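You operate a simulated robot arm through the tools that you are given. There is no shell and no other tool.

Carry out the task below with a simulated two-armed robot. There is one attempt and no reset: what you move stays moved.

Task
Take the black-cage bearing and leave it on top of the round pad. Put the clear cup on the bottom wall shelf. Take the black cover from the second wall shelf from the bottom and leave it on the third wall shelf from the bottom. Take the red lunch box from the bottom wall shelf and leave it on the second wall shelf from the bottom. Fetch the drink can from the second wall shelf from the bottom and stand it on the third wall shelf from the bottom. Take the red rag on the bottom wall shelf and put it away on the grey bench. Fetch the white tub and set it on the silver tray. Put the cork block on the grey bench away on the top tray of the grey cart. Take the grease tin from the grey bench and put it on the tray on the cooler. Take the green rag and leave it on the top of the turntable. Open the right drawer, fetch the grey roller and set it in the inside of the right drawer and shut the drawer again. The order is free. Set down upright: clear cup, drink can.

It is judged by the outcome, as a careful person would: the job done as asked, and still so three seconds after it is handed in. It fails if anything else is knocked over, pushed out of place, dropped, spilled or broken. A push-on lid holds only when it is set on centred and level and pressed home; a screw cap is set on level and turned clockwise until tight.

Robot
Two 6-joint arms with two-finger parallel grippers on one trunk, on a base that moves. Base frame: it is fixed to the floor where the robot stands at the start and does not move with it; the origin is under the middle of the robot, x ahead of it, y to its left, z up. Readings come in m, rad, newtons and seconds.
The left shoulder is at the start at [0.06, 0.187, 1.097], the right one opposite. With the tool pointing down near the work surface each hand reaches from about 0.28 to 0.64 m from the robot's upright axis, wherever it stands, measured 20 degrees to its own side. Places, roughly: black cover (10x7x3 cm) [2.1, -7.1, 1.1]; black-cage bearing (4x4x2 cm) [-3.3, 0.8, 0.9]; bottom wall shelf [2.3, -6.7, 0.8]; clear cup [2.25, -6.75, 1.25]; cork block (9x6x4 cm) [3, -4.2, 0.7]; drink can [2, -7.5, 1.25]; grease tin [3, -3.5, 0.75]; green rag (11x6x4 cm) [-1.8, 0.5, 0.5]; grey bench [3.1, -3.8, 0.7]; grey roller (6x6x3 cm) [-3, 1.1, 0.9]; inside of the right drawer [-1.3, 2.8, 0.7]; lunch box [2.25, -7, 0.75]; red rag (11x7x3 cm) [2.3, -6.5, 0.8]; right drawer [-1.3, 2.7, 0.7]; round pad (5x5x5 cm) [-2.4, -1, 0.7]; second wall shelf [2.3, -6.7, 1.1]; silver tray (13x10x3 cm) [0.9, -5.2, 0.8]; third wall shelf [2.4, -6.5, 1.5]; top of the turntable [2, -0.9, 0.9]; top tray of the grey cart [1.1, -4.8, 0.8]; tray on the cooler [2.7, -5.2, 1]; white tub [2.25, -6.25, 1.25]. Payload 1.57 kg a hand.
The tool frame of a hand sits at the grasp point between the pads (the TCP): z along the fingers, y along the line on which they close. The tips reach 0.03 m beyond it. The gripper opens to 0.11 m. The fingers are 0.024 m wide and 0.012 m thick; the gripper's body (0.048 by 0.112 m) begins 0.078 m behind the TCP.
Orientation is that of the tool frame in the base frame, as a unit quaternion [x, y, z, w]. With the fingers straight down and closing along the base's y, the tool's x points along the base's -x, its y along +y and its z along -z.

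Tools
- The arms move only by the tool drive_tool. It takes "left_rows", "right_rows" or both (then of equal length, played together; a hand with none holds still); each is a list of rows, each a list of 7 numbers: the shift along the tool's x, y, z in m, then the turn, a rotation vector about the tool's x, y, z in rad, then the closure, from 0 (fully open) to 1 (shut). In form: [[tx, ty, tz, ax, ay, az, claw], ...]. A call has 1 to 20 rows; each row is the pose to reach, as a shift and turn from the pose commanded when the call began, along the tool's axes at that moment. A row lasts 0.2 s, in which the tool goes at most 0.05 m and 0.15 rad; a call with a longer step from one row to the next is refused whole, and so is a gripper value outside its range. A pose out of reach is approached as far as the arm can. The call stops where the force on the tool passes 40 N (or 10 N more than at its start, if that is more) or the arm is blocked; 0.2 s more then pass. The fingers move at their own pace (about 0.153 m/s each) and stop on an object; they squeeze with about 31 N. The grip force told is the motor's: it shows also when the fingers shut on nothing. Time passes only in rows, and 0.2 s behind the last, so rows that repeat a pose let the fingers close. It gives the time, the measured TCP pose, the force on the tool (base axes), the opening and the grip force at its end, in the units of the frame above (readings bear some noise), with the torque about the TCP (base axes, N m) and any sound that the robot's microphone picked up.
- Cameras (640 x 400 px; columns grow to the right, rows downward): "scene" is now at [0.0185, 0.0079, 1.6459]; the picture's right is [0.09, -1.00, 0.00], its down [-0.71, -0.06, -0.70] and it looks along [0.69, 0.06, -0.72] (base axes); focal length 276 px, centre (320, 200). "left" rides on the left gripper at [0.07, -0.016, -0.141] in its tool frame; the picture's right is [0.23, 0.97, 0.00], its down [-0.86, 0.20, -0.48] and it looks along [-0.47, 0.11, 0.88] (tool axes); focal length 222 px, centre (320, 200). "right" rides on the right gripper at [0.07, 0.016, -0.141] in its tool frame; the picture's right is [-0.23, 0.97, 0.00], its down [-0.86, -0.20, -0.48] and it looks along [-0.47, -0.11, 0.88] (tool axes); focal length 222 px, centre (320, 200). There is no depth. A picture from a camera that has moved, and an enlarged one, comes with that camera's place and axes in the base frame and with its lens.
- get_image(camera): a new picture of that camera. No time passes.
- move_column(by): slides the trunk up (or, below 0, down) by that many m; the arms and the scene camera ride with it, the base frame stays. It gives what a move gives, with no picture.
- steer(legs): drives the robot by 1 to 6 legs, each [ahead, left, turn to the left] in m, m and rad, along the robot's own axes; the way and the turn of a leg run together, so that a leg with both is an arc; at most 1.5 m and 3.142 rad a leg. The arms and the cameras ride along, it lands a little off, and it stops where it bumps. It gives what a move gives.
- turn_head(pan, tilt): turns the head with the scene camera to pan (to the left, within 1.501 rad either way) and tilt (down, from -0.506 to 1.204), counted from straight ahead of the robot. It gives what a move gives.
- inspect(camera, box): a new picture of the part [left, top, right, bottom] of that camera's present view, enlarged. No time passes.
- finish_job(): hands the job in; it is judged then, once.

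Nothing tells you exact positions but the pictures and the camera data. Unless the task says otherwise, let go and move clear before handing in.

The tools are called after "Request:" as a command line: name --argument value ..., lists and objects as JSON in quotes. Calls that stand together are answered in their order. drive_tool: Moves the arms, as the interface text tells. Its arguments: {"type":"object","properties":{"left_rows":{"type":"array"},"right_rows":{"type":"array"}},"required":[]} The other tools are called the same way: move_column (by) moves the trunk up or down; steer (legs) drives the base; turn_head (pan, tilt) turns the head that bears the scene camera; get_image (camera) takes a picture; inspect (camera, box) takes an enlarged picture of a part of a camera's view; finish_job () hands the job in.

At the start:

```text
t: 0.0
left_eef_pos: [0.5, 0.2197, 1.1861]
left_ee_rot: [0.0, 1.0, 0.0, 0.001]
left_wrist_force: [-1.0, 0.5, 0.2]
left_ft_torque: [0.04, -0.02, 0.01]
left_grip_width: 0.1097
left_grip_force: 0.0
right_eef_pos: [0.5081, -0.2716, 1.1776]
right_ee_rot: [0.0, 1.0, 0.001, 0.0]
right_wrist_force: [-0.7, 0.3, 1.1]
right_ft_torque: [-0.01, -0.02, 0.01]
right_grip_width: 0.1102
right_grip_force: 0.1
trunk travel left (down, up): [-0.725, 0.265]
robot x, y, heading: [-0.0011, -0.0004, -0.001]
head pan, tilt (commanded): [0.089, 0.799]
```

scene: 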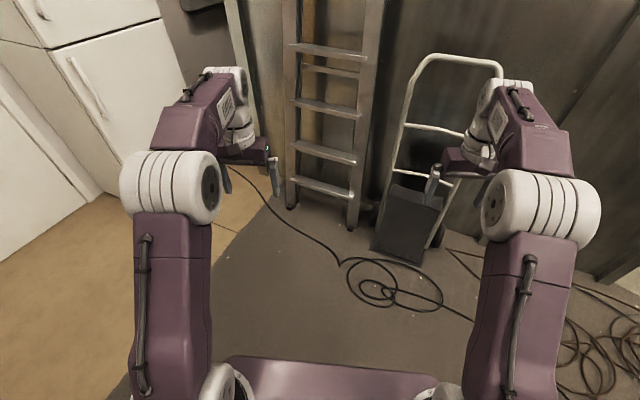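
right: 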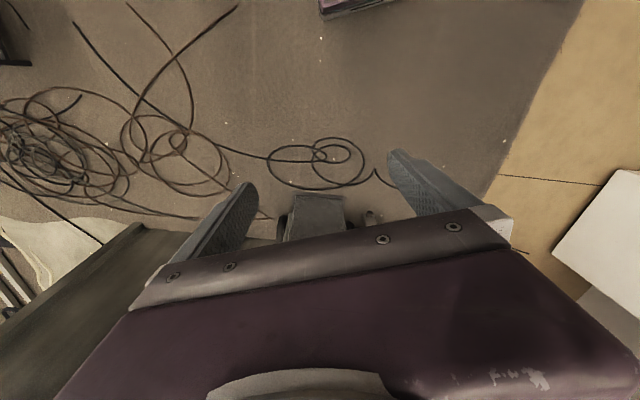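
left: 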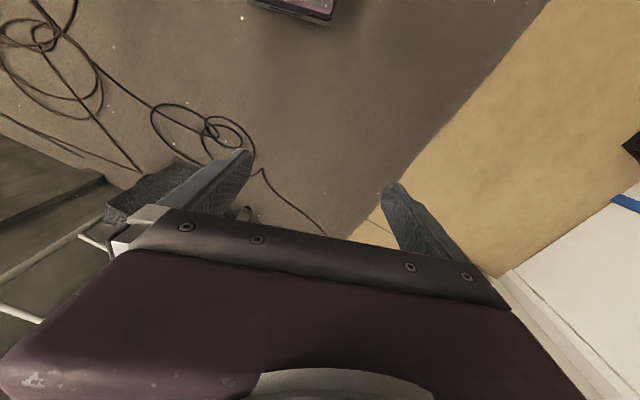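

I see a ladder, a hand truck and a fridge ahead of the robot, and none of the task items yet. I'll look around by turning the head before driving anywhere.

Request:
turn_head --pan 1.5 --tilt 0.3

Request:
get_image --camera "scene"

Request:
turn_head --pan 0.5 --tilt 0.3

Request:
get_image --camera "scene"

Request:
turn_head --pan -0.5 --tilt 0.3

Request:
get_image --camera "scene"

Request:
turn_head --pan -1.5 --tilt 0.3

Request:
get_image --camera "scene"

```text
t: 1.5
left_eef_pos: [0.4998, 0.2187, 1.1878]
left_ee_rot: [0.0, 1.0, 0.0, 0.0]
left_wrist_force: [0.1, -0.1, 0.2]
left_ft_torque: [0.02, -0.02, -0.01]
left_grip_width: 0.1099
left_grip_force: 0.0
right_eef_pos: [0.5086, -0.2703, 1.1766]
right_ee_rot: [0.0, 1.0, 0.001, 0.0]
right_wrist_force: [-0.6, -0.1, -0.6]
right_ft_torque: [-0.03, -0.02, -0.01]
right_grip_width: 0.1101
right_grip_force: 0.0
trunk travel left (down, up): [-0.725, 0.265]
robot x, y, heading: [0.0016, 0.0016, -0.005]
head pan, tilt (commanded): [1.499, 0.3]
```

```text
taken
camera scene: at [-0.055, 0.0939, 1.6903], right [1.0, -0.07, 0.0], down [-0.02, -0.3, -0.96], along [0.07, 0.95, -0.3], focal length 276 px, centre (320, 200)
```

scene: 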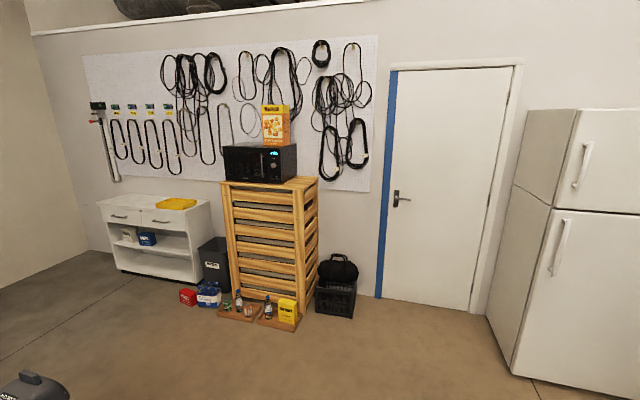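

```text
t: 2.8
left_eef_pos: [0.5011, 0.2197, 1.1863]
left_ee_rot: [0.0, 1.0, -0.001, 0.001]
left_wrist_force: [0.5, -0.9, 1.0]
left_ft_torque: [0.03, 0.04, 0.0]
left_grip_width: 0.1098
left_grip_force: 0.0
right_eef_pos: [0.5086, -0.2716, 1.1776]
right_ee_rot: [0.0, 1.0, 0.0, 0.0]
right_wrist_force: [-0.6, 0.6, 0.1]
right_ft_torque: [0.05, -0.01, 0.01]
right_grip_width: 0.1103
right_grip_force: 0.0
trunk travel left (down, up): [-0.725, 0.265]
robot x, y, heading: [-0.001, 0.0011, 0.001]
head pan, tilt (commanded): [0.499, 0.3]
```

```text
taken
camera scene: at [0.0201, 0.0456, 1.6903], right [0.48, -0.88, 0.0], down [-0.26, -0.14, -0.96], along [0.84, 0.46, -0.3], focal length 276 px, centre (320, 200)
```

scene: 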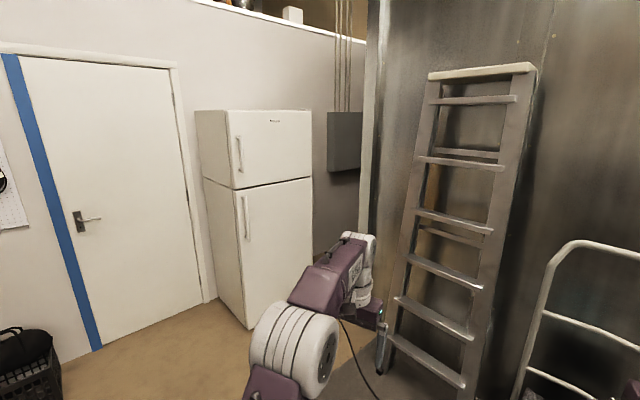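

```text
t: 4.1
left_eef_pos: [0.5001, 0.2195, 1.1853]
left_ee_rot: [0.0, 1.0, -0.001, 0.0]
left_wrist_force: [0.4, 0.2, -0.4]
left_ft_torque: [0.0, 0.01, 0.01]
left_grip_width: 0.11
left_grip_force: 0.1
right_eef_pos: [0.5097, -0.2698, 1.1769]
right_ee_rot: [0.0, 1.0, 0.0, 0.0]
right_wrist_force: [-0.2, 1.0, 1.1]
right_ft_torque: [0.01, 0.02, -0.04]
right_grip_width: 0.11
right_grip_force: 0.0
trunk travel left (down, up): [-0.725, 0.265]
robot x, y, heading: [0.0006, -0.0035, -0.005]
head pan, tilt (commanded): [-0.499, 0.3]
```

```text
taken
camera scene: at [0.0202, -0.0438, 1.6903], right [-0.48, -0.88, 0.0], down [-0.26, 0.14, -0.96], along [0.84, -0.46, -0.3], focal length 276 px, centre (320, 200)
```

scene: 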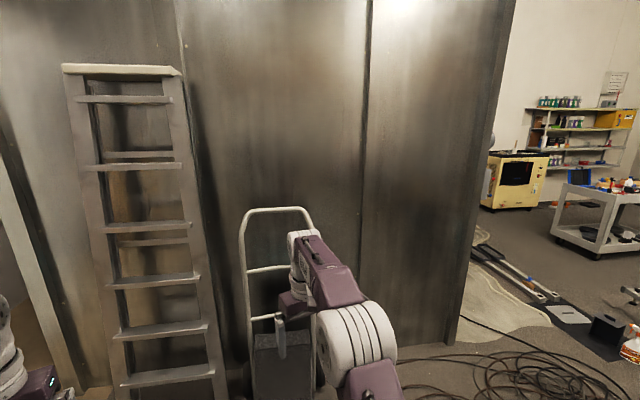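

```text
t: 5.3
left_eef_pos: [0.5006, 0.2184, 1.1872]
left_ee_rot: [0.0, 1.0, 0.0, 0.0]
left_wrist_force: [0.8, 0.3, -0.3]
left_ft_torque: [-0.01, -0.01, 0.02]
left_grip_width: 0.11
left_grip_force: 0.1
right_eef_pos: [0.5085, -0.2709, 1.1767]
right_ee_rot: [0.0, 1.0, -0.001, 0.0]
right_wrist_force: [0.3, -0.5, 0.1]
right_ft_torque: [-0.04, -0.01, 0.05]
right_grip_width: 0.1101
right_grip_force: 0.0
trunk travel left (down, up): [-0.725, 0.265]
robot x, y, heading: [0.0014, -0.0005, -0.002]
head pan, tilt (commanded): [-1.499, 0.3]
```

```text
taken
camera scene: at [-0.055, -0.0924, 1.6903], right [-1.0, -0.07, 0.0], down [-0.02, 0.29, -0.96], along [0.07, -0.95, -0.3], focal length 276 px, centre (320, 200)
```

scene: 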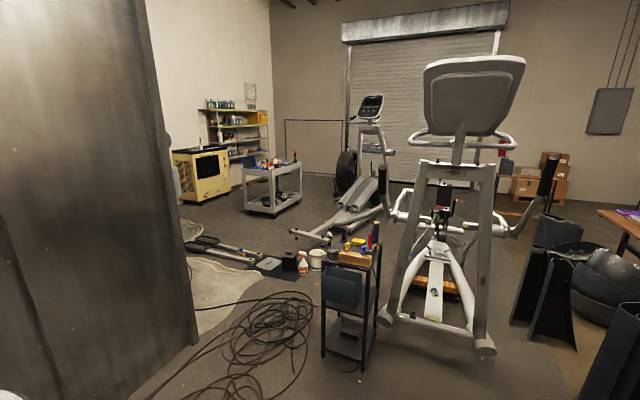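

The white cabinet with two drawers is to the left of me, and the wall shelves and the grey cart are far off to the right. I'll turn the base around to see the area behind me.

Request:
steer --legs '[[0, 0, 1.57]]'

Request:
turn_head --pan 1.4 --tilt 0.4

Request:
get_image --camera "scene"

Request:
turn_head --pan 0.6 --tilt 0.4

Request:
get_image --camera "scene"

```text
t: 9.5
left_eef_pos: [-0.1988, 0.508, 1.1871]
left_ee_rot: [-0.693, 0.721, 0.001, 0.0]
left_wrist_force: [0.0, 0.3, 0.4]
left_ft_torque: [0.03, -0.03, 0.0]
left_grip_width: 0.1097
left_grip_force: 0.0
right_eef_pos: [0.2915, 0.4969, 1.1776]
right_ee_rot: [-0.692, 0.722, 0.001, 0.001]
right_wrist_force: [0.6, -1.0, 0.4]
right_ft_torque: [-0.02, 0.01, -0.01]
right_grip_width: 0.11
right_grip_force: 0.0
trunk travel left (down, up): [-0.725, 0.265]
robot x, y, heading: [-0.002, 0.0009, 1.525]
head pan, tilt (commanded): [-1.499, 0.3]
```

```text
t: 12.0
left_eef_pos: [-0.1982, 0.5088, 1.1859]
left_ee_rot: [-0.692, 0.722, 0.0, 0.0]
left_wrist_force: [0.6, -0.5, -0.9]
left_ft_torque: [-0.03, 0.04, 0.01]
left_grip_width: 0.1099
left_grip_force: 0.0
right_eef_pos: [0.2929, 0.4972, 1.1776]
right_ee_rot: [-0.692, 0.722, -0.001, 0.0]
right_wrist_force: [0.0, 0.8, 1.1]
right_ft_torque: [-0.03, 0.04, 0.01]
right_grip_width: 0.1102
right_grip_force: 0.1
trunk travel left (down, up): [-0.725, 0.265]
robot x, y, heading: [0.0017, 0.0002, 1.526]
head pan, tilt (commanded): [1.4, 0.4]
```

```text
taken
camera scene: at [-0.095, -0.0394, 1.6811], right [0.21, 0.98, 0.0], down [0.38, -0.08, -0.92], along [-0.9, 0.19, -0.39], focal length 276 px, centre (320, 200)
```

scene: 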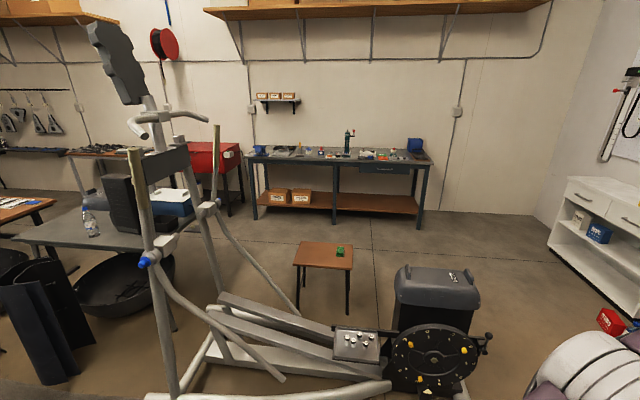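

```text
t: 13.1
left_eef_pos: [-0.1983, 0.5069, 1.186]
left_ee_rot: [-0.692, 0.722, 0.001, 0.0]
left_wrist_force: [0.0, 0.2, 0.0]
left_ft_torque: [-0.02, 0.0, 0.01]
left_grip_width: 0.1097
left_grip_force: 0.1
right_eef_pos: [0.2922, 0.4963, 1.1774]
right_ee_rot: [-0.692, 0.721, 0.0, 0.0]
right_wrist_force: [-0.8, -0.2, 0.1]
right_ft_torque: [-0.03, 0.06, 0.02]
right_grip_width: 0.11
right_grip_force: 0.1
trunk travel left (down, up): [-0.725, 0.265]
robot x, y, heading: [0.0005, -0.004, 1.534]
head pan, tilt (commanded): [0.6, 0.4]
```

```text
taken
camera scene: at [-0.0537, 0.0195, 1.681], right [0.85, 0.53, 0.0], down [0.21, -0.33, -0.92], along [-0.49, 0.78, -0.39], focal length 276 px, centre (320, 200)
```

scene: 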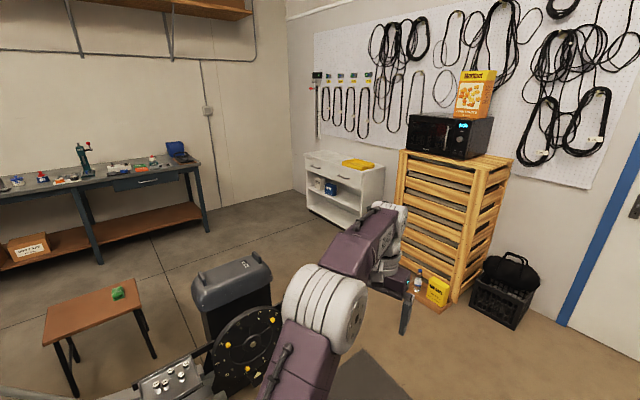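

The workbench is along the far wall (x≈-3.3), the brown stool with the green rag sits behind the elliptical machine, and the white drawer cabinet is at the left. I'll zoom into these before moving.

Request:
inspect --camera "scene" --box '[0, 120, 220, 260]'

Request:
inspect --camera "scene" --box '[280, 130, 440, 240]'

Request:
turn_head --pan 1.5 --tilt 0.5

Request:
inspect --camera "scene" --box '[0, 100, 320, 300]'

```text
2.86 times, centred on (110, 190) of scene
camera zoom: at [-0.0537, 0.0195, 1.681], right [0.85, 0.53, 0.0], down [0.21, -0.33, -0.92], along [-0.49, 0.78, -0.39], focal length 787 px, centre (920, 229)
```

zoom: 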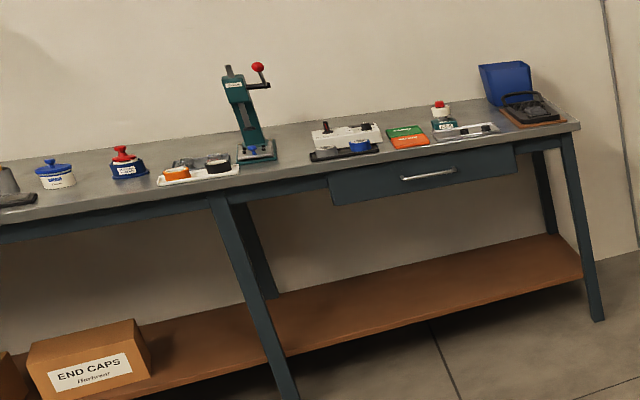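

```text
3.64 times, centred on (360, 185) of scene
camera zoom: at [-0.0537, 0.0195, 1.681], right [0.85, 0.53, 0.0], down [0.21, -0.33, -0.92], along [-0.49, 0.78, -0.39], focal length 1002 px, centre (174, 254)
```

zoom: 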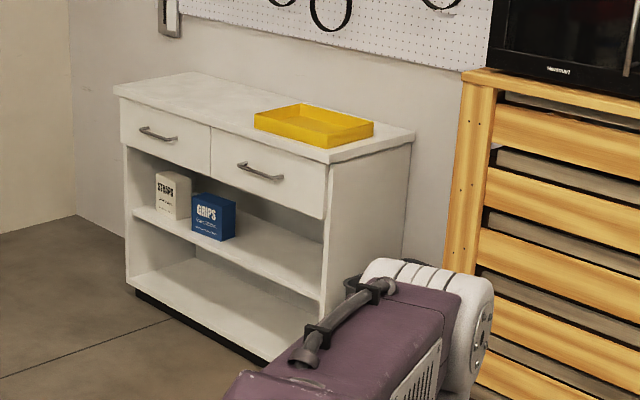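

```text
t: 14.3
left_eef_pos: [-0.1986, 0.5082, 1.1858]
left_ee_rot: [-0.693, 0.721, 0.001, 0.0]
left_wrist_force: [-0.1, 0.3, 0.1]
left_ft_torque: [0.02, 0.03, 0.0]
left_grip_width: 0.1101
left_grip_force: 0.0
right_eef_pos: [0.2923, 0.4972, 1.1776]
right_ee_rot: [-0.692, 0.722, 0.0, 0.001]
right_wrist_force: [-0.9, 0.0, -0.2]
right_ft_torque: [-0.01, -0.02, 0.0]
right_grip_width: 0.1099
right_grip_force: 0.1
trunk travel left (down, up): [-0.725, 0.265]
robot x, y, heading: [-0.0001, -0.0004, 1.527]
head pan, tilt (commanded): [1.499, 0.499]
```

```text
2.00 times, centred on (160, 200) of scene
camera zoom: at [-0.0949, -0.0486, 1.6719], right [0.11, 0.99, 0.0], down [0.48, -0.05, -0.88], along [-0.87, 0.1, -0.48], focal length 551 px, centre (640, 200)
```

zoom: 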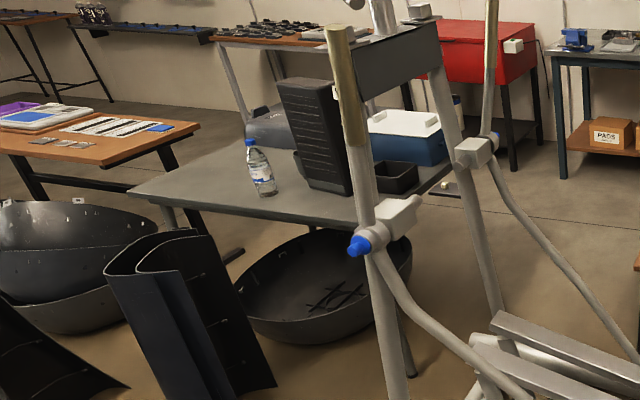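

The bench's right end is near y≈1.8 with its front edge near x≈-2.85, and the bin/flywheel stands near (-1.2, 0.9). I'll drive round it through the gap before the cabinet, facing the bench.

Request:
steer --legs '[[0.9, 0.3, 0], [0, 0, 1.6], [0.6, -0.85, 0]]'

Request:
turn_head --pan 0.0 --tilt 0.5

Request:
get_image --camera "scene"

Request:
turn_head --pan -1.0 --tilt 0.6

Request:
get_image --camera "scene"

Request:
turn_head --pan 0.8 --tilt 0.7

Request:
get_image --camera "scene"

```text
t: 28.1
left_eef_pos: [-1.3173, 1.5538, 1.1869]
left_ee_rot: [1.0, -0.002, -0.001, -0.001]
left_wrist_force: [0.7, -0.2, 1.4]
left_ft_torque: [-0.01, 0.0, -0.03]
left_grip_width: 0.1098
left_grip_force: 0.1
right_eef_pos: [-1.3246, 2.0438, 1.178]
right_ee_rot: [1.0, -0.002, 0.0, 0.001]
right_wrist_force: [-0.4, 0.7, -0.3]
right_ft_torque: [0.0, 0.01, 0.01]
right_grip_width: 0.11
right_grip_force: 0.1
trunk travel left (down, up): [-0.725, 0.265]
robot x, y, heading: [-0.8151, 1.7724, 3.141]
head pan, tilt (commanded): [1.499, 0.499]
```

```text
t: 29.7
left_eef_pos: [-1.3181, 1.553, 1.1857]
left_ee_rot: [1.0, -0.001, -0.001, 0.0]
left_wrist_force: [-0.3, -0.2, -0.1]
left_ft_torque: [0.01, 0.0, -0.01]
left_grip_width: 0.1101
left_grip_force: 0.0
right_eef_pos: [-1.3247, 2.0448, 1.1776]
right_ee_rot: [1.0, -0.002, 0.001, 0.0]
right_wrist_force: [-0.1, 0.2, 0.2]
right_ft_torque: [-0.04, -0.02, 0.01]
right_grip_width: 0.1097
right_grip_force: 0.0
trunk travel left (down, up): [-0.725, 0.265]
robot x, y, heading: [-0.8149, 1.7689, 3.139]
head pan, tilt (commanded): [0.0, 0.499]
```

```text
taken
camera scene: at [-0.8502, 1.7722, 1.6719], right [0.0, 1.0, 0.0], down [0.48, 0.0, -0.88], along [-0.88, 0.0, -0.48], focal length 276 px, centre (320, 200)
```

scene: 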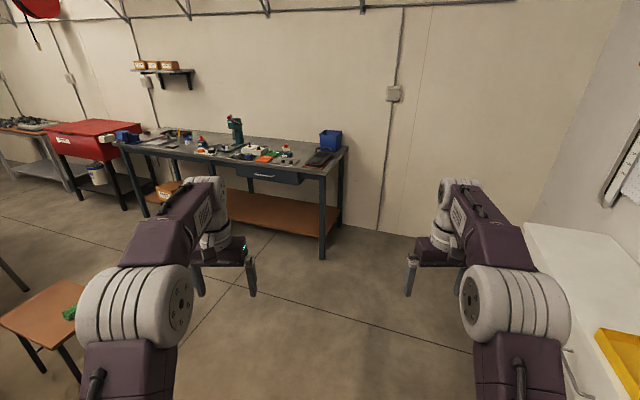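

```text
t: 31.0
left_eef_pos: [-1.3177, 1.5536, 1.1861]
left_ee_rot: [1.0, -0.002, -0.001, 0.0]
left_wrist_force: [-0.8, -0.4, 0.1]
left_ft_torque: [-0.01, -0.02, -0.02]
left_grip_width: 0.1096
left_grip_force: 0.1
right_eef_pos: [-1.324, 2.0436, 1.1776]
right_ee_rot: [1.0, -0.001, 0.0, 0.0]
right_wrist_force: [0.9, -0.8, -0.1]
right_ft_torque: [-0.04, 0.01, 0.01]
right_grip_width: 0.11
right_grip_force: 0.0
trunk travel left (down, up): [-0.725, 0.265]
robot x, y, heading: [-0.8205, 1.7717, 3.14]
head pan, tilt (commanded): [-1.0, 0.6]
```

```text
taken
camera scene: at [-0.8069, 1.8466, 1.6628], right [0.84, 0.54, 0.0], down [0.3, -0.48, -0.83], along [-0.44, 0.7, -0.56], focal length 276 px, centre (320, 200)
```

scene: 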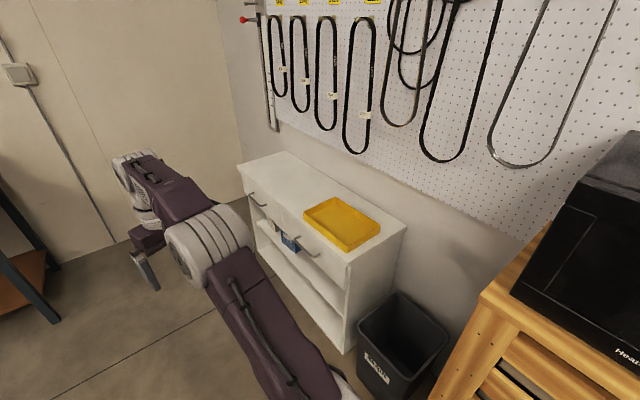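

```text
t: 32.8
left_eef_pos: [-1.3176, 1.5539, 1.1858]
left_ee_rot: [1.0, -0.003, 0.0, 0.001]
left_wrist_force: [-0.9, -0.4, -0.2]
left_ft_torque: [0.04, 0.03, 0.0]
left_grip_width: 0.1099
left_grip_force: 0.0
right_eef_pos: [-1.3255, 2.0443, 1.1784]
right_ee_rot: [1.0, -0.002, 0.0, -0.001]
right_wrist_force: [0.0, -0.4, 0.4]
right_ft_torque: [0.0, -0.04, -0.02]
right_grip_width: 0.1099
right_grip_force: 0.1
trunk travel left (down, up): [-0.725, 0.265]
robot x, y, heading: [-0.8173, 1.7721, 3.138]
head pan, tilt (commanded): [0.799, 0.7]
```

```text
taken
camera scene: at [-0.8188, 1.7114, 1.6542], right [-0.71, 0.7, 0.0], down [0.45, 0.46, -0.76], along [-0.54, -0.55, -0.64], focal length 276 px, centre (320, 200)
```

scene: 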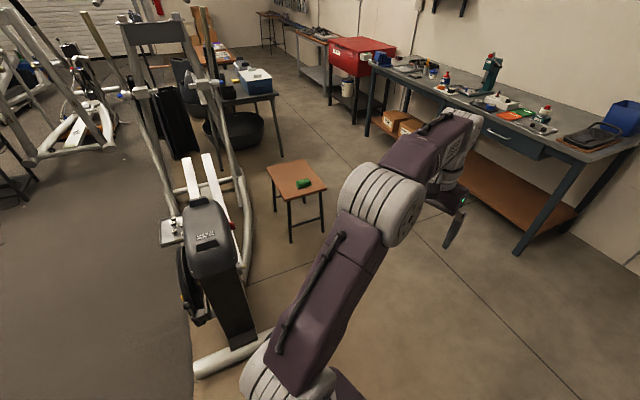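

The way to the bench is open: stool at about x -2.1…-1.64, y 0.1…0.6, and bench front near x≈-2.85. I'll drive to roughly (-2.2, 1.15) and look at the bench top.

Request:
steer --legs '[[0.8, 0, 0], [0.6, 0.6, 0]]'

Request:
turn_head --pan 0.0 --tilt 0.6

Request:
get_image --camera "scene"

Request:
inspect --camera "scene" --box '[160, 60, 480, 260]'

```text
t: 41.2
left_eef_pos: [-2.7075, 0.941, 1.1869]
left_ee_rot: [1.0, 0.004, -0.001, -0.001]
left_wrist_force: [-0.2, -0.9, 0.6]
left_ft_torque: [0.0, -0.02, 0.0]
left_grip_width: 0.11
left_grip_force: 0.1
right_eef_pos: [-2.7191, 1.4323, 1.1775]
right_ee_rot: [1.0, 0.004, -0.001, 0.0]
right_wrist_force: [0.5, -0.1, 0.2]
right_ft_torque: [-0.04, -0.01, 0.0]
right_grip_width: 0.1097
right_grip_force: 0.2
trunk travel left (down, up): [-0.725, 0.265]
robot x, y, heading: [-2.2104, 1.1621, -3.139]
head pan, tilt (commanded): [0.799, 0.7]
```

```text
t: 42.3
left_eef_pos: [-2.7082, 0.9407, 1.1867]
left_ee_rot: [1.0, 0.003, -0.001, 0.0]
left_wrist_force: [0.3, 0.2, 0.1]
left_ft_torque: [0.0, 0.01, -0.04]
left_grip_width: 0.11
left_grip_force: 0.1
right_eef_pos: [-2.7197, 1.4317, 1.1778]
right_ee_rot: [1.0, 0.003, 0.0, 0.0]
right_wrist_force: [0.4, 0.4, 0.4]
right_ft_torque: [-0.06, -0.01, -0.01]
right_grip_width: 0.1099
right_grip_force: 0.1
trunk travel left (down, up): [-0.725, 0.265]
robot x, y, heading: [-2.2098, 1.1649, -3.136]
head pan, tilt (commanded): [0.0, 0.6]
```

```text
taken
camera scene: at [-2.24, 1.1643, 1.6628], right [-0.01, 1.0, 0.0], down [0.57, 0.0, -0.82], along [-0.82, -0.01, -0.57], focal length 276 px, centre (320, 200)
```

scene: 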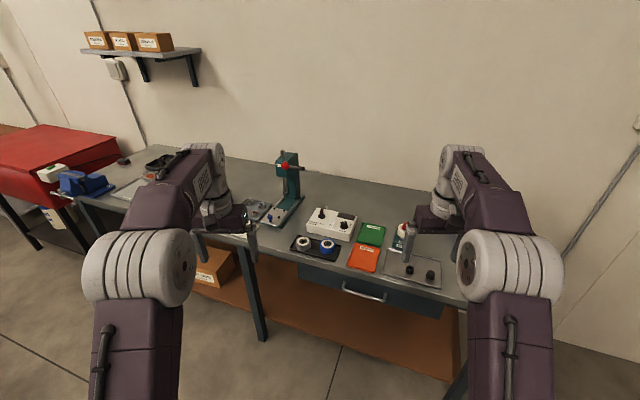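

```text
2.00 times, centred on (320, 160) of scene
camera zoom: at [-2.24, 1.1643, 1.6628], right [-0.01, 1.0, 0.0], down [0.57, 0.0, -0.82], along [-0.82, -0.01, -0.57], focal length 551 px, centre (320, 280)
```

zoom: 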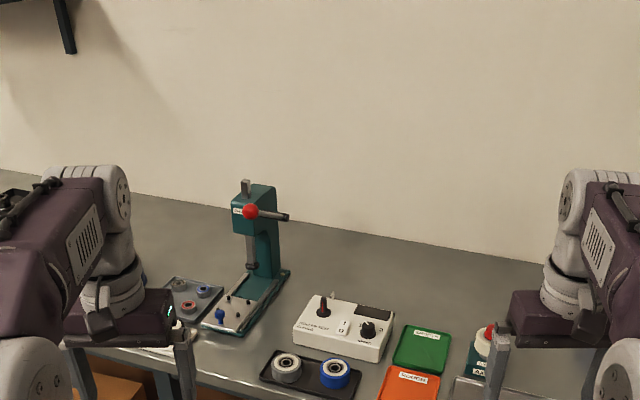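

I can make out the grey and blue rollers in a black tray at the bench's front edge, and a small tray of bearings further left by the press. I'll look down to gauge the base footprint, then zoom in on the bearings.

Request:
turn_head --pan 0.0 --tilt 1.2

Request:
get_image --camera "scene"

Request:
get_image --camera "left"

Request:
get_image --camera "right"

```text
t: 43.3
left_eef_pos: [-2.7077, 0.9415, 1.1856]
left_ee_rot: [1.0, 0.004, 0.0, 0.0]
left_wrist_force: [0.4, 0.5, -0.5]
left_ft_torque: [0.02, -0.03, 0.01]
left_grip_width: 0.1101
left_grip_force: 0.0
right_eef_pos: [-2.7195, 1.4321, 1.1771]
right_ee_rot: [1.0, 0.004, 0.0, 0.0]
right_wrist_force: [0.6, -0.4, 0.0]
right_ft_torque: [0.0, 0.01, -0.03]
right_grip_width: 0.11
right_grip_force: 0.0
trunk travel left (down, up): [-0.725, 0.265]
robot x, y, heading: [-2.2083, 1.1618, -3.137]
head pan, tilt (commanded): [0.0, 1.201]
```

```text
taken
camera scene: at [-2.2077, 1.1646, 1.6183], right [-0.01, 1.0, 0.0], down [0.93, 0.01, -0.36], along [-0.36, 0.0, -0.93], focal length 276 px, centre (320, 200)
```

scene: 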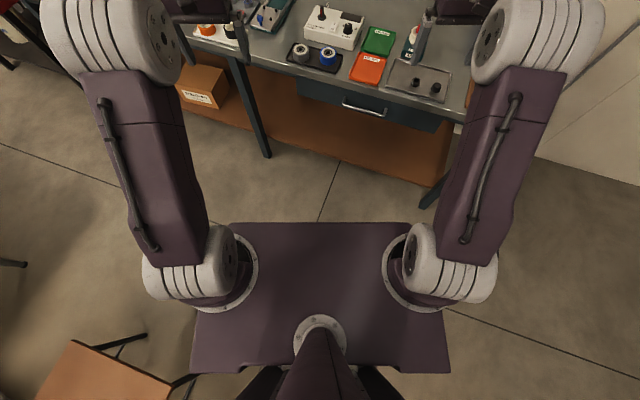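

```text
taken
camera left: at [-2.6381, 0.9594, 1.3273], right [0.23, -0.97, 0.0], down [-0.85, -0.21, 0.48], along [-0.47, -0.11, -0.88], focal length 222 px, centre (320, 200)
```

left: 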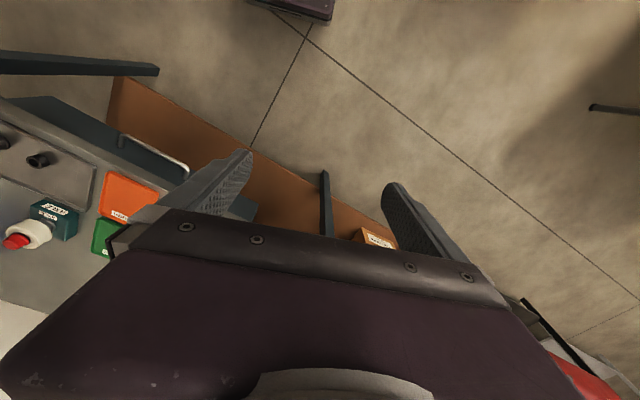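

```text
taken
camera right: at [-2.6496, 1.4149, 1.3188], right [-0.22, -0.98, 0.0], down [-0.86, 0.19, 0.48], along [-0.47, 0.11, -0.88], focal length 222 px, centre (320, 200)
```

right: 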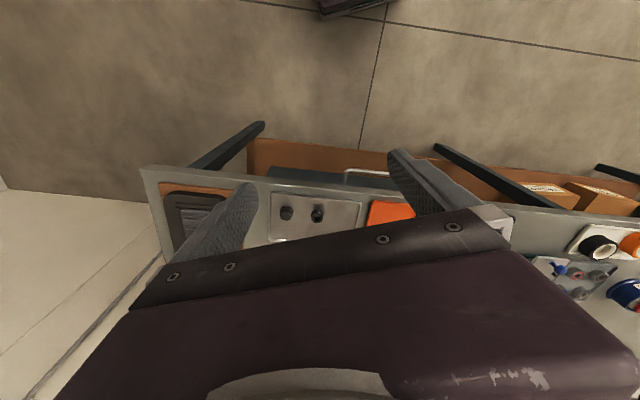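

The base front seems to be about 0.25 m ahead of the robot's axis, so I can approach the bench closer. I'll zoom in on the bearings and the roller tray.

Request:
turn_head --pan 0.2 --tilt 0.8

Request:
inspect --camera "scene" --box '[240, 60, 400, 160]'

Request:
inspect --camera "scene" --box '[160, 60, 320, 160]'

```text
t: 44.2
left_eef_pos: [-2.7084, 0.9418, 1.1864]
left_ee_rot: [1.0, 0.004, 0.0, 0.0]
left_wrist_force: [0.0, -0.1, -0.7]
left_ft_torque: [0.01, 0.01, -0.02]
left_grip_width: 0.1099
left_grip_force: 0.0
right_eef_pos: [-2.721, 1.4308, 1.1777]
right_ee_rot: [1.0, 0.003, 0.0, 0.001]
right_wrist_force: [-0.2, -0.5, -0.6]
right_ft_torque: [0.01, -0.03, -0.04]
right_grip_width: 0.1098
right_grip_force: 0.1
trunk travel left (down, up): [-0.725, 0.265]
robot x, y, heading: [-2.2131, 1.1657, -3.131]
head pan, tilt (commanded): [0.201, 0.799]
```

```text
4.00 times, centred on (320, 110) of scene
camera zoom: at [-2.2305, 1.1484, 1.6459], right [-0.21, 0.98, 0.0], down [0.7, 0.15, -0.7], along [-0.68, -0.14, -0.72], focal length 1102 px, centre (320, 560)
```

zoom: 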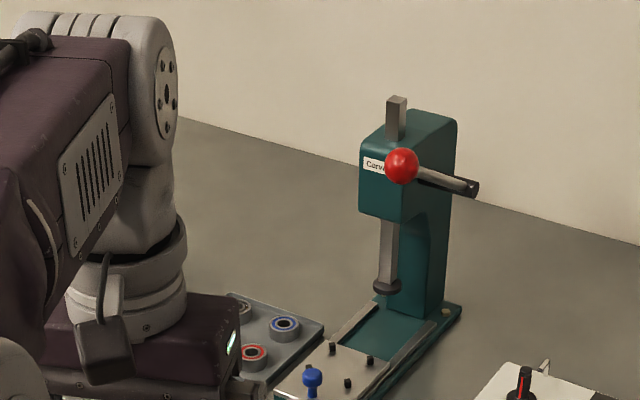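

```text
4.00 times, centred on (240, 110) of scene
camera zoom: at [-2.2305, 1.1484, 1.6459], right [-0.21, 0.98, 0.0], down [0.7, 0.15, -0.7], along [-0.68, -0.14, -0.72], focal length 1102 px, centre (640, 560)
```

zoom: 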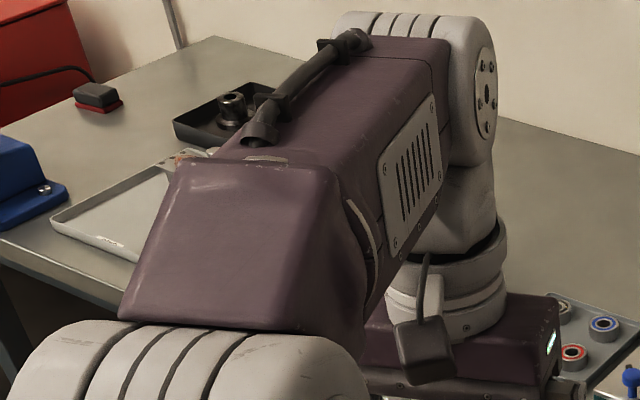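

The bearing tray (red, blue and at least one dark-cage bearing) is around (-3.33, 0.83), and the grey roller around (-3.06, 1.09). I'll move closer to see better without the left arm in the way.

Request:
steer --legs '[[0.36, 0.27, 0]]'

Request:
turn_head --pan 0.1 --tilt 0.9

Request:
get_image --camera "scene"

Request:
inspect --camera "scene" --box '[220, 80, 380, 180]'

Request:
get_image --camera "right"

```text
t: 46.9
left_eef_pos: [-3.063, 0.6673, 1.1862]
left_ee_rot: [1.0, 0.008, 0.0, 0.0]
left_wrist_force: [0.7, -0.1, 0.6]
left_ft_torque: [-0.01, 0.01, -0.01]
left_grip_width: 0.1103
left_grip_force: 0.0
right_eef_pos: [-3.0799, 1.157, 1.1777]
right_ee_rot: [1.0, 0.008, 0.0, 0.001]
right_wrist_force: [0.2, -0.5, -0.8]
right_ft_torque: [0.02, 0.0, -0.05]
right_grip_width: 0.1097
right_grip_force: 0.1
trunk travel left (down, up): [-0.725, 0.265]
robot x, y, heading: [-2.5699, 0.8942, -3.122]
head pan, tilt (commanded): [0.201, 0.799]
```

```text
t: 47.6
left_eef_pos: [-3.0649, 0.6657, 1.1861]
left_ee_rot: [1.0, 0.008, 0.0, 0.0]
left_wrist_force: [-0.1, 0.0, -0.9]
left_ft_torque: [0.0, -0.02, -0.03]
left_grip_width: 0.11
left_grip_force: 0.0
right_eef_pos: [-3.0804, 1.1555, 1.1782]
right_ee_rot: [1.0, 0.008, 0.001, 0.0]
right_wrist_force: [0.6, -0.1, 1.1]
right_ft_torque: [-0.02, 0.0, -0.01]
right_grip_width: 0.1099
right_grip_force: 0.1
trunk travel left (down, up): [-0.725, 0.265]
robot x, y, heading: [-2.5686, 0.8888, -3.12]
head pan, tilt (commanded): [0.099, 0.901]
```

```text
taken
camera scene: at [-2.5847, 0.8865, 1.6381], right [-0.12, 0.99, 0.0], down [0.78, 0.09, -0.62], along [-0.62, -0.07, -0.78], focal length 276 px, centre (320, 200)
```

scene: 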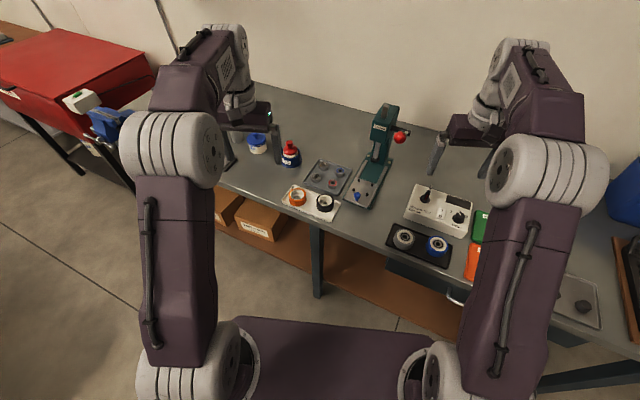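

```text
4.00 times, centred on (300, 130) of scene
camera zoom: at [-2.5847, 0.8865, 1.6381], right [-0.12, 0.99, 0.0], down [0.78, 0.09, -0.62], along [-0.62, -0.07, -0.78], focal length 1102 px, centre (400, 480)
```

zoom: 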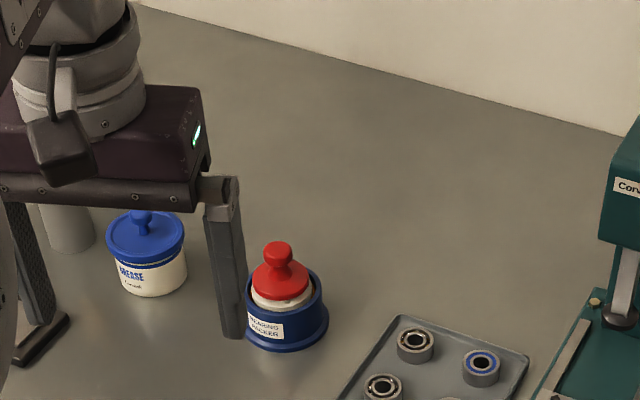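

```text
taken
camera right: at [-3.0099, 1.1403, 1.3188], right [-0.21, -0.98, 0.0], down [-0.86, 0.19, 0.48], along [-0.47, 0.1, -0.88], focal length 222 px, centre (320, 200)
```

right: 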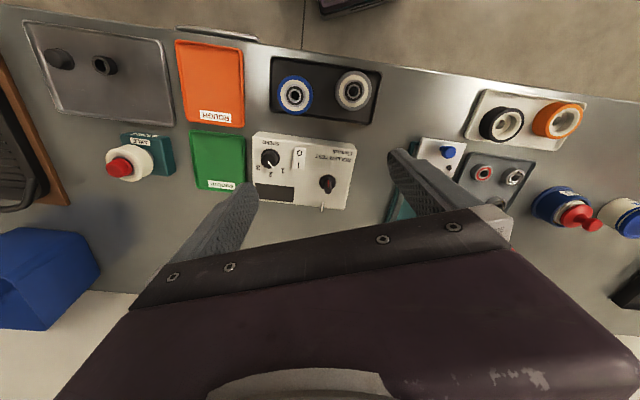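

The wrist camera shows the bench well: the grey roller lies at the front in its black tray. I'll zoom in on the bearing tray and the roller tray.

Request:
inspect --camera "scene" --box '[280, 145, 376, 205]'

Request:
inspect --camera "scene" --box '[376, 200, 472, 260]'

Request:
get_image --camera "left"

```text
6.67 times, centred on (328, 175) of scene
camera zoom: at [-2.5847, 0.8865, 1.6381], right [-0.12, 0.99, 0.0], down [0.78, 0.09, -0.62], along [-0.62, -0.07, -0.78], focal length 1836 px, centre (267, 367)
```

zoom: 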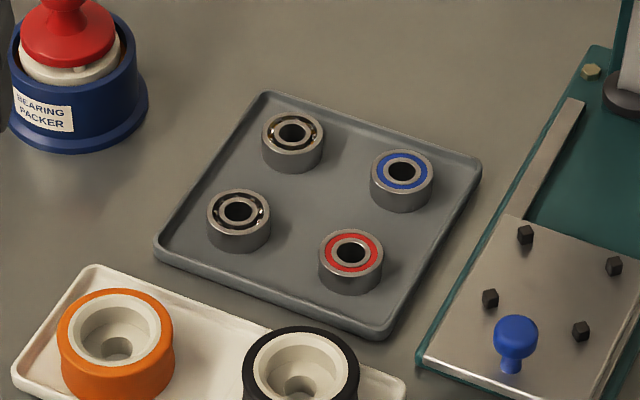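

```text
6.67 times, centred on (424, 230) of scene
camera zoom: at [-2.5847, 0.8865, 1.6381], right [-0.12, 0.99, 0.0], down [0.78, 0.09, -0.62], along [-0.62, -0.07, -0.78], focal length 1836 px, centre (-373, 0)
```

zoom: 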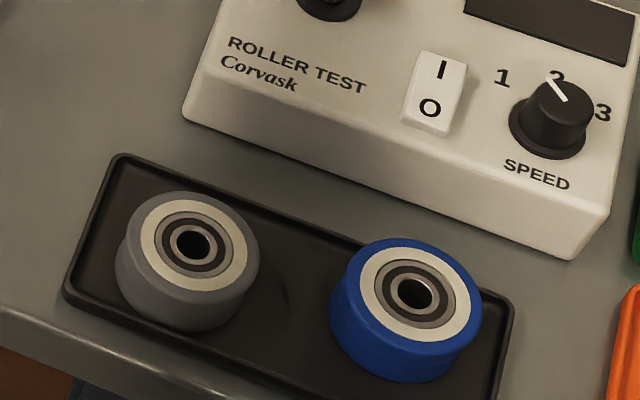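

```text
taken
camera left: at [-2.9939, 0.6848, 1.3271], right [0.24, -0.97, 0.0], down [-0.85, -0.21, 0.48], along [-0.47, -0.12, -0.88], focal length 222 px, centre (320, 200)
```

left: 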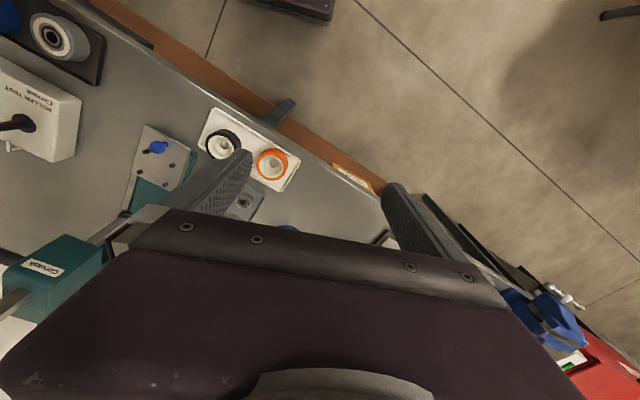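

There are four bearings: blue and red seals plus two open ones on the left column. I need more enlargement to tell which has the black cage.

Request:
inspect --camera "scene" --box '[308, 158, 340, 178]'

Request:
inspect --camera "scene" --box '[300, 170, 332, 190]'

```text
16.00 times, centred on (324, 168) of scene
camera zoom: at [-2.5847, 0.8865, 1.6381], right [-0.12, 0.99, 0.0], down [0.78, 0.09, -0.62], along [-0.62, -0.07, -0.78], focal length 4407 px, centre (256, 712)
```

zoom: 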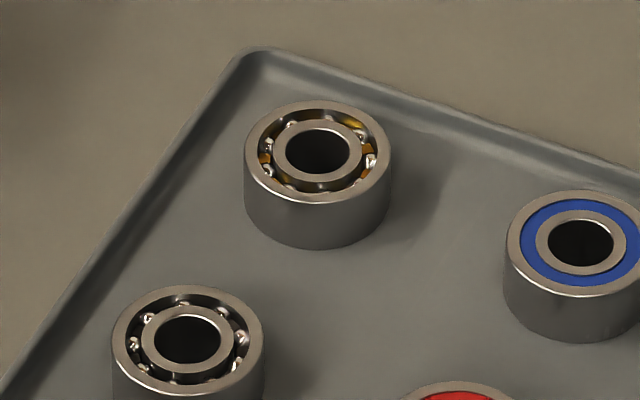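

```text
16.00 times, centred on (316, 180) of scene
camera zoom: at [-2.5847, 0.8865, 1.6381], right [-0.12, 0.99, 0.0], down [0.78, 0.09, -0.62], along [-0.62, -0.07, -0.78], focal length 4407 px, centre (384, 520)
```

zoom: 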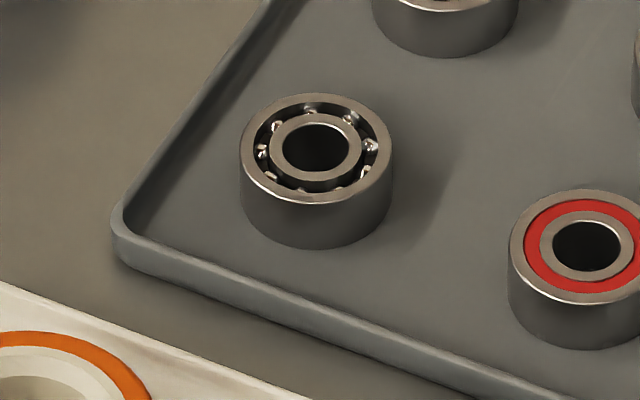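

The front-left bearing has the black cage, at about (-3.27, 0.79); the other open one has a bronze cage. First I'll bring the right hand over the grey roller at about (-3.04, 1.088), with the gripper partly closed so it clears the blue roller.

Request:
drive_tool --right_rows '[[0.01, 0.02, 0.03, 0, 0, 0, 0.25], [0.02, 0.04, 0.06, 0, 0, 0, 0.25], [0.03, 0.055, 0.095, 0, 0, 0, 0.25], [0.039, 0.068, 0.128, 0, 0, 0, 0.25]]'

Request:
get_image --camera "right"

Request:
get_image --camera "scene"

```text
t: 48.6
left_eef_pos: [-3.0634, 0.6658, 1.1866]
left_ee_rot: [1.0, 0.007, -0.001, -0.001]
left_wrist_force: [0.0, -0.3, 0.4]
left_ft_torque: [0.03, 0.01, -0.01]
left_grip_width: 0.1098
left_grip_force: 0.2
right_eef_pos: [-3.0398, 1.0891, 1.0505]
right_ee_rot: [1.0, 0.007, -0.001, 0.001]
right_wrist_force: [-0.7, 0.2, -0.6]
right_ft_torque: [0.0, 0.02, -0.01]
right_grip_width: 0.0826
right_grip_force: 0.0
trunk travel left (down, up): [-0.725, 0.265]
robot x, y, heading: [-2.5643, 0.8941, -3.126]
head pan, tilt (commanded): [0.099, 0.901]
```

```text
taken
camera right: at [-2.9696, 1.0742, 1.1921], right [-0.21, -0.98, 0.0], down [-0.86, 0.19, 0.48], along [-0.47, 0.1, -0.88], focal length 222 px, centre (320, 200)
```

right: 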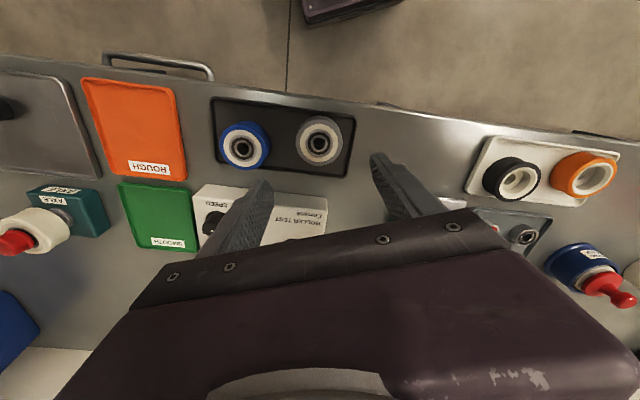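

```text
taken
camera scene: at [-2.5846, 0.8863, 1.6381], right [-0.12, 0.99, 0.0], down [0.78, 0.09, -0.62], along [-0.62, -0.07, -0.78], focal length 276 px, centre (320, 200)
```

scene: 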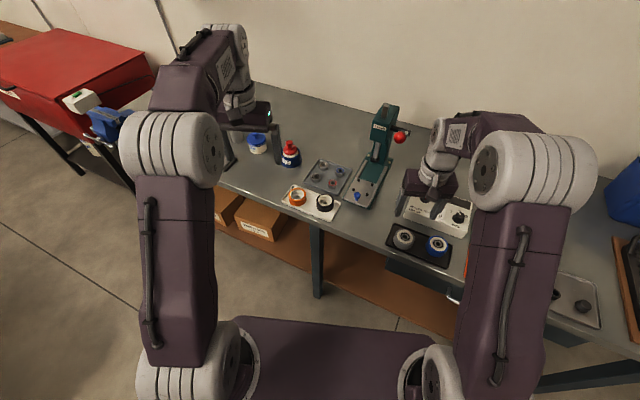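

The roller lies right below the gripper, about 8 mm nearer to me than the TCP. I'll correct, descend and close on it.

Request:
drive_tool --right_rows '[[0.008, 0, 0.04, 0, 0, 0, 0.25], [0.008, 0, 0.08, 0, 0, 0, 0.25], [0.008, 0, 0.105, 0, 0, 0, 0.25], [0.008, 0, 0.12, 0, 0, 0, 0.25], [0.008, 0, 0.12, 0, 0, 0, 0.6], [0.008, 0, 0.12, 0, 0, 0, 0.8], [0.008, 0, 0.12, 0, 0, 0, 0.8]]'

Request:
get_image --camera "right"

```text
t: 50.2
left_eef_pos: [-3.0629, 0.6662, 1.1865]
left_ee_rot: [1.0, 0.008, -0.001, 0.0]
left_wrist_force: [-1.1, 0.4, 0.3]
left_ft_torque: [-0.01, 0.01, 0.0]
left_grip_width: 0.1102
left_grip_force: 0.1
right_eef_pos: [-3.0328, 1.0894, 0.9296]
right_ee_rot: [1.0, 0.007, 0.0, -0.001]
right_wrist_force: [0.1, 1.3, 1.4]
right_ft_torque: [-0.03, -0.01, -0.04]
right_grip_width: 0.0588
right_grip_force: 30.8
trunk travel left (down, up): [-0.725, 0.265]
robot x, y, heading: [-2.5664, 0.8944, -3.124]
head pan, tilt (commanded): [0.099, 0.901]
```

```text
taken
camera right: at [-2.9612, 1.0741, 1.0708], right [-0.21, -0.98, 0.0], down [-0.86, 0.19, 0.48], along [-0.47, 0.1, -0.88], focal length 222 px, centre (320, 200)
```

right: 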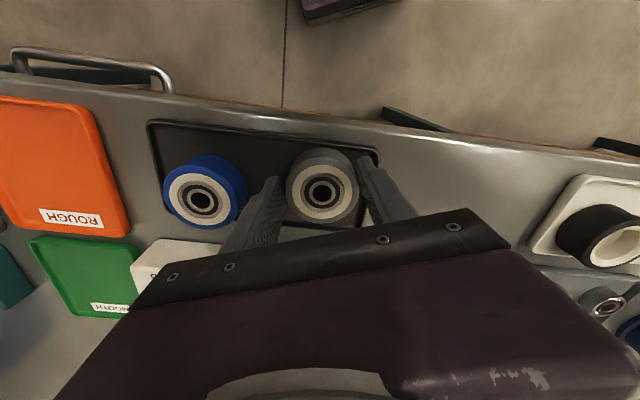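

The roller is gripped (opening 0.059 m, 31 N). I'll lift it clear and pull it back, then position the left hand for the bearing.

Request:
drive_tool --right_rows '[[0, 0, -0.03, 0, 0, 0, 0.8], [0, 0, -0.08, 0, 0, 0, 0.8], [0, 0, -0.13, 0, 0, 0, 0.8], [0, 0, -0.18, 0, 0, 0, 0.8], [0, 0, -0.23, 0, 0, 0, 0.8], [0.04, 0, -0.25, 0, 0, 0, 0.8], [0.09, -0.02, -0.25, 0, 0, 0, 0.8]]'

Request:
get_image --camera "right"

Request:
turn_head --pan 0.1 --tilt 1.2

Request:
get_image --camera "scene"

```text
refused: row 7 steps farther than a row can; nothing moved
```

```text
taken
camera right: at [-2.9612, 1.0741, 1.0708], right [-0.21, -0.98, 0.0], down [-0.86, 0.19, 0.48], along [-0.47, 0.1, -0.88], focal length 222 px, centre (320, 200)
```

right: 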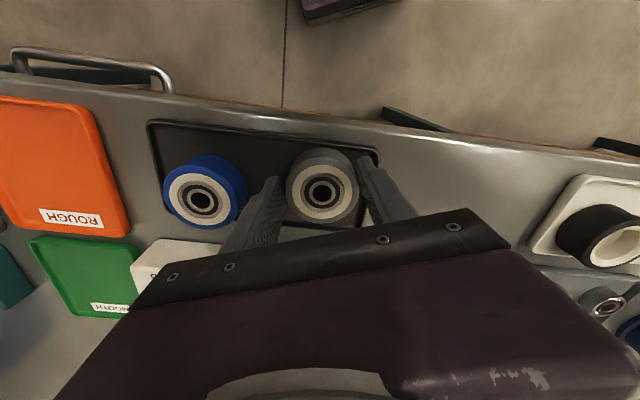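

```text
t: 51.0
left_eef_pos: [-3.0622, 0.6657, 1.1865]
left_ee_rot: [1.0, 0.008, 0.0, 0.0]
left_wrist_force: [0.1, -0.4, -0.3]
left_ft_torque: [0.02, 0.0, -0.02]
left_grip_width: 0.1097
left_grip_force: 0.0
right_eef_pos: [-3.0327, 1.0902, 0.9295]
right_ee_rot: [1.0, 0.009, -0.001, 0.0]
right_wrist_force: [-1.0, 0.8, 1.5]
right_ft_torque: [0.08, 0.08, -0.03]
right_grip_width: 0.0589
right_grip_force: 31.0
trunk travel left (down, up): [-0.725, 0.265]
robot x, y, heading: [-2.5676, 0.8911, -3.125]
head pan, tilt (commanded): [0.099, 1.201]
```

```text
taken
camera scene: at [-2.5648, 0.8894, 1.6183], right [-0.12, 0.99, 0.0], down [0.93, 0.11, -0.36], along [-0.36, -0.04, -0.93], focal length 276 px, centre (320, 200)
```

scene: 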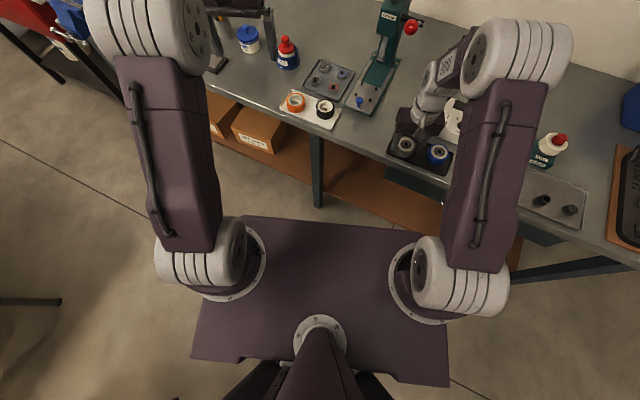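

One step was too long and the call was refused, so I'll redo the lift with shorter steps.

Request:
drive_tool --right_rows '[[0, 0, -0.03, 0, 0, 0, 0.8], [0, 0, -0.075, 0, 0, 0, 0.8], [0, 0, -0.12, 0, 0, 0, 0.8], [0, 0, -0.165, 0, 0, 0, 0.8], [0, 0, -0.21, 0, 0, 0, 0.8], [0.03, 0, -0.24, 0, 0, 0, 0.8], [0.07, -0.01, -0.25, 0, 0, 0, 0.8], [0.1, -0.03, -0.25, 0, 0, 0, 0.8]]'

Request:
get_image --camera "right"

```text
t: 52.8
left_eef_pos: [-3.0635, 0.6669, 1.1873]
left_ee_rot: [1.0, 0.008, -0.001, 0.0]
left_wrist_force: [0.0, 0.1, 0.6]
left_ft_torque: [-0.02, 0.02, -0.05]
left_grip_width: 0.1101
left_grip_force: 0.0
right_eef_pos: [-2.9343, 1.1211, 1.181]
right_ee_rot: [1.0, 0.008, 0.0, 0.0]
right_wrist_force: [0.3, -0.2, -1.1]
right_ft_torque: [-0.02, 0.04, -0.01]
right_grip_width: 0.0591
right_grip_force: 30.8
trunk travel left (down, up): [-0.725, 0.265]
robot x, y, heading: [-2.5661, 0.8932, -3.126]
head pan, tilt (commanded): [0.099, 1.201]
```

```text
taken
camera right: at [-2.8639, 1.106, 1.322], right [-0.21, -0.98, 0.0], down [-0.86, 0.19, 0.48], along [-0.47, 0.1, -0.88], focal length 222 px, centre (320, 200)
```

right: 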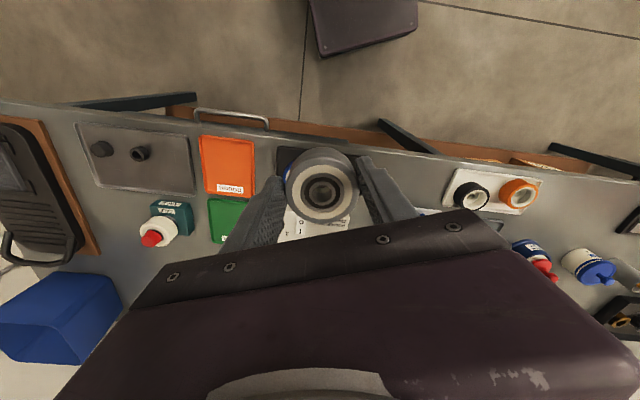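

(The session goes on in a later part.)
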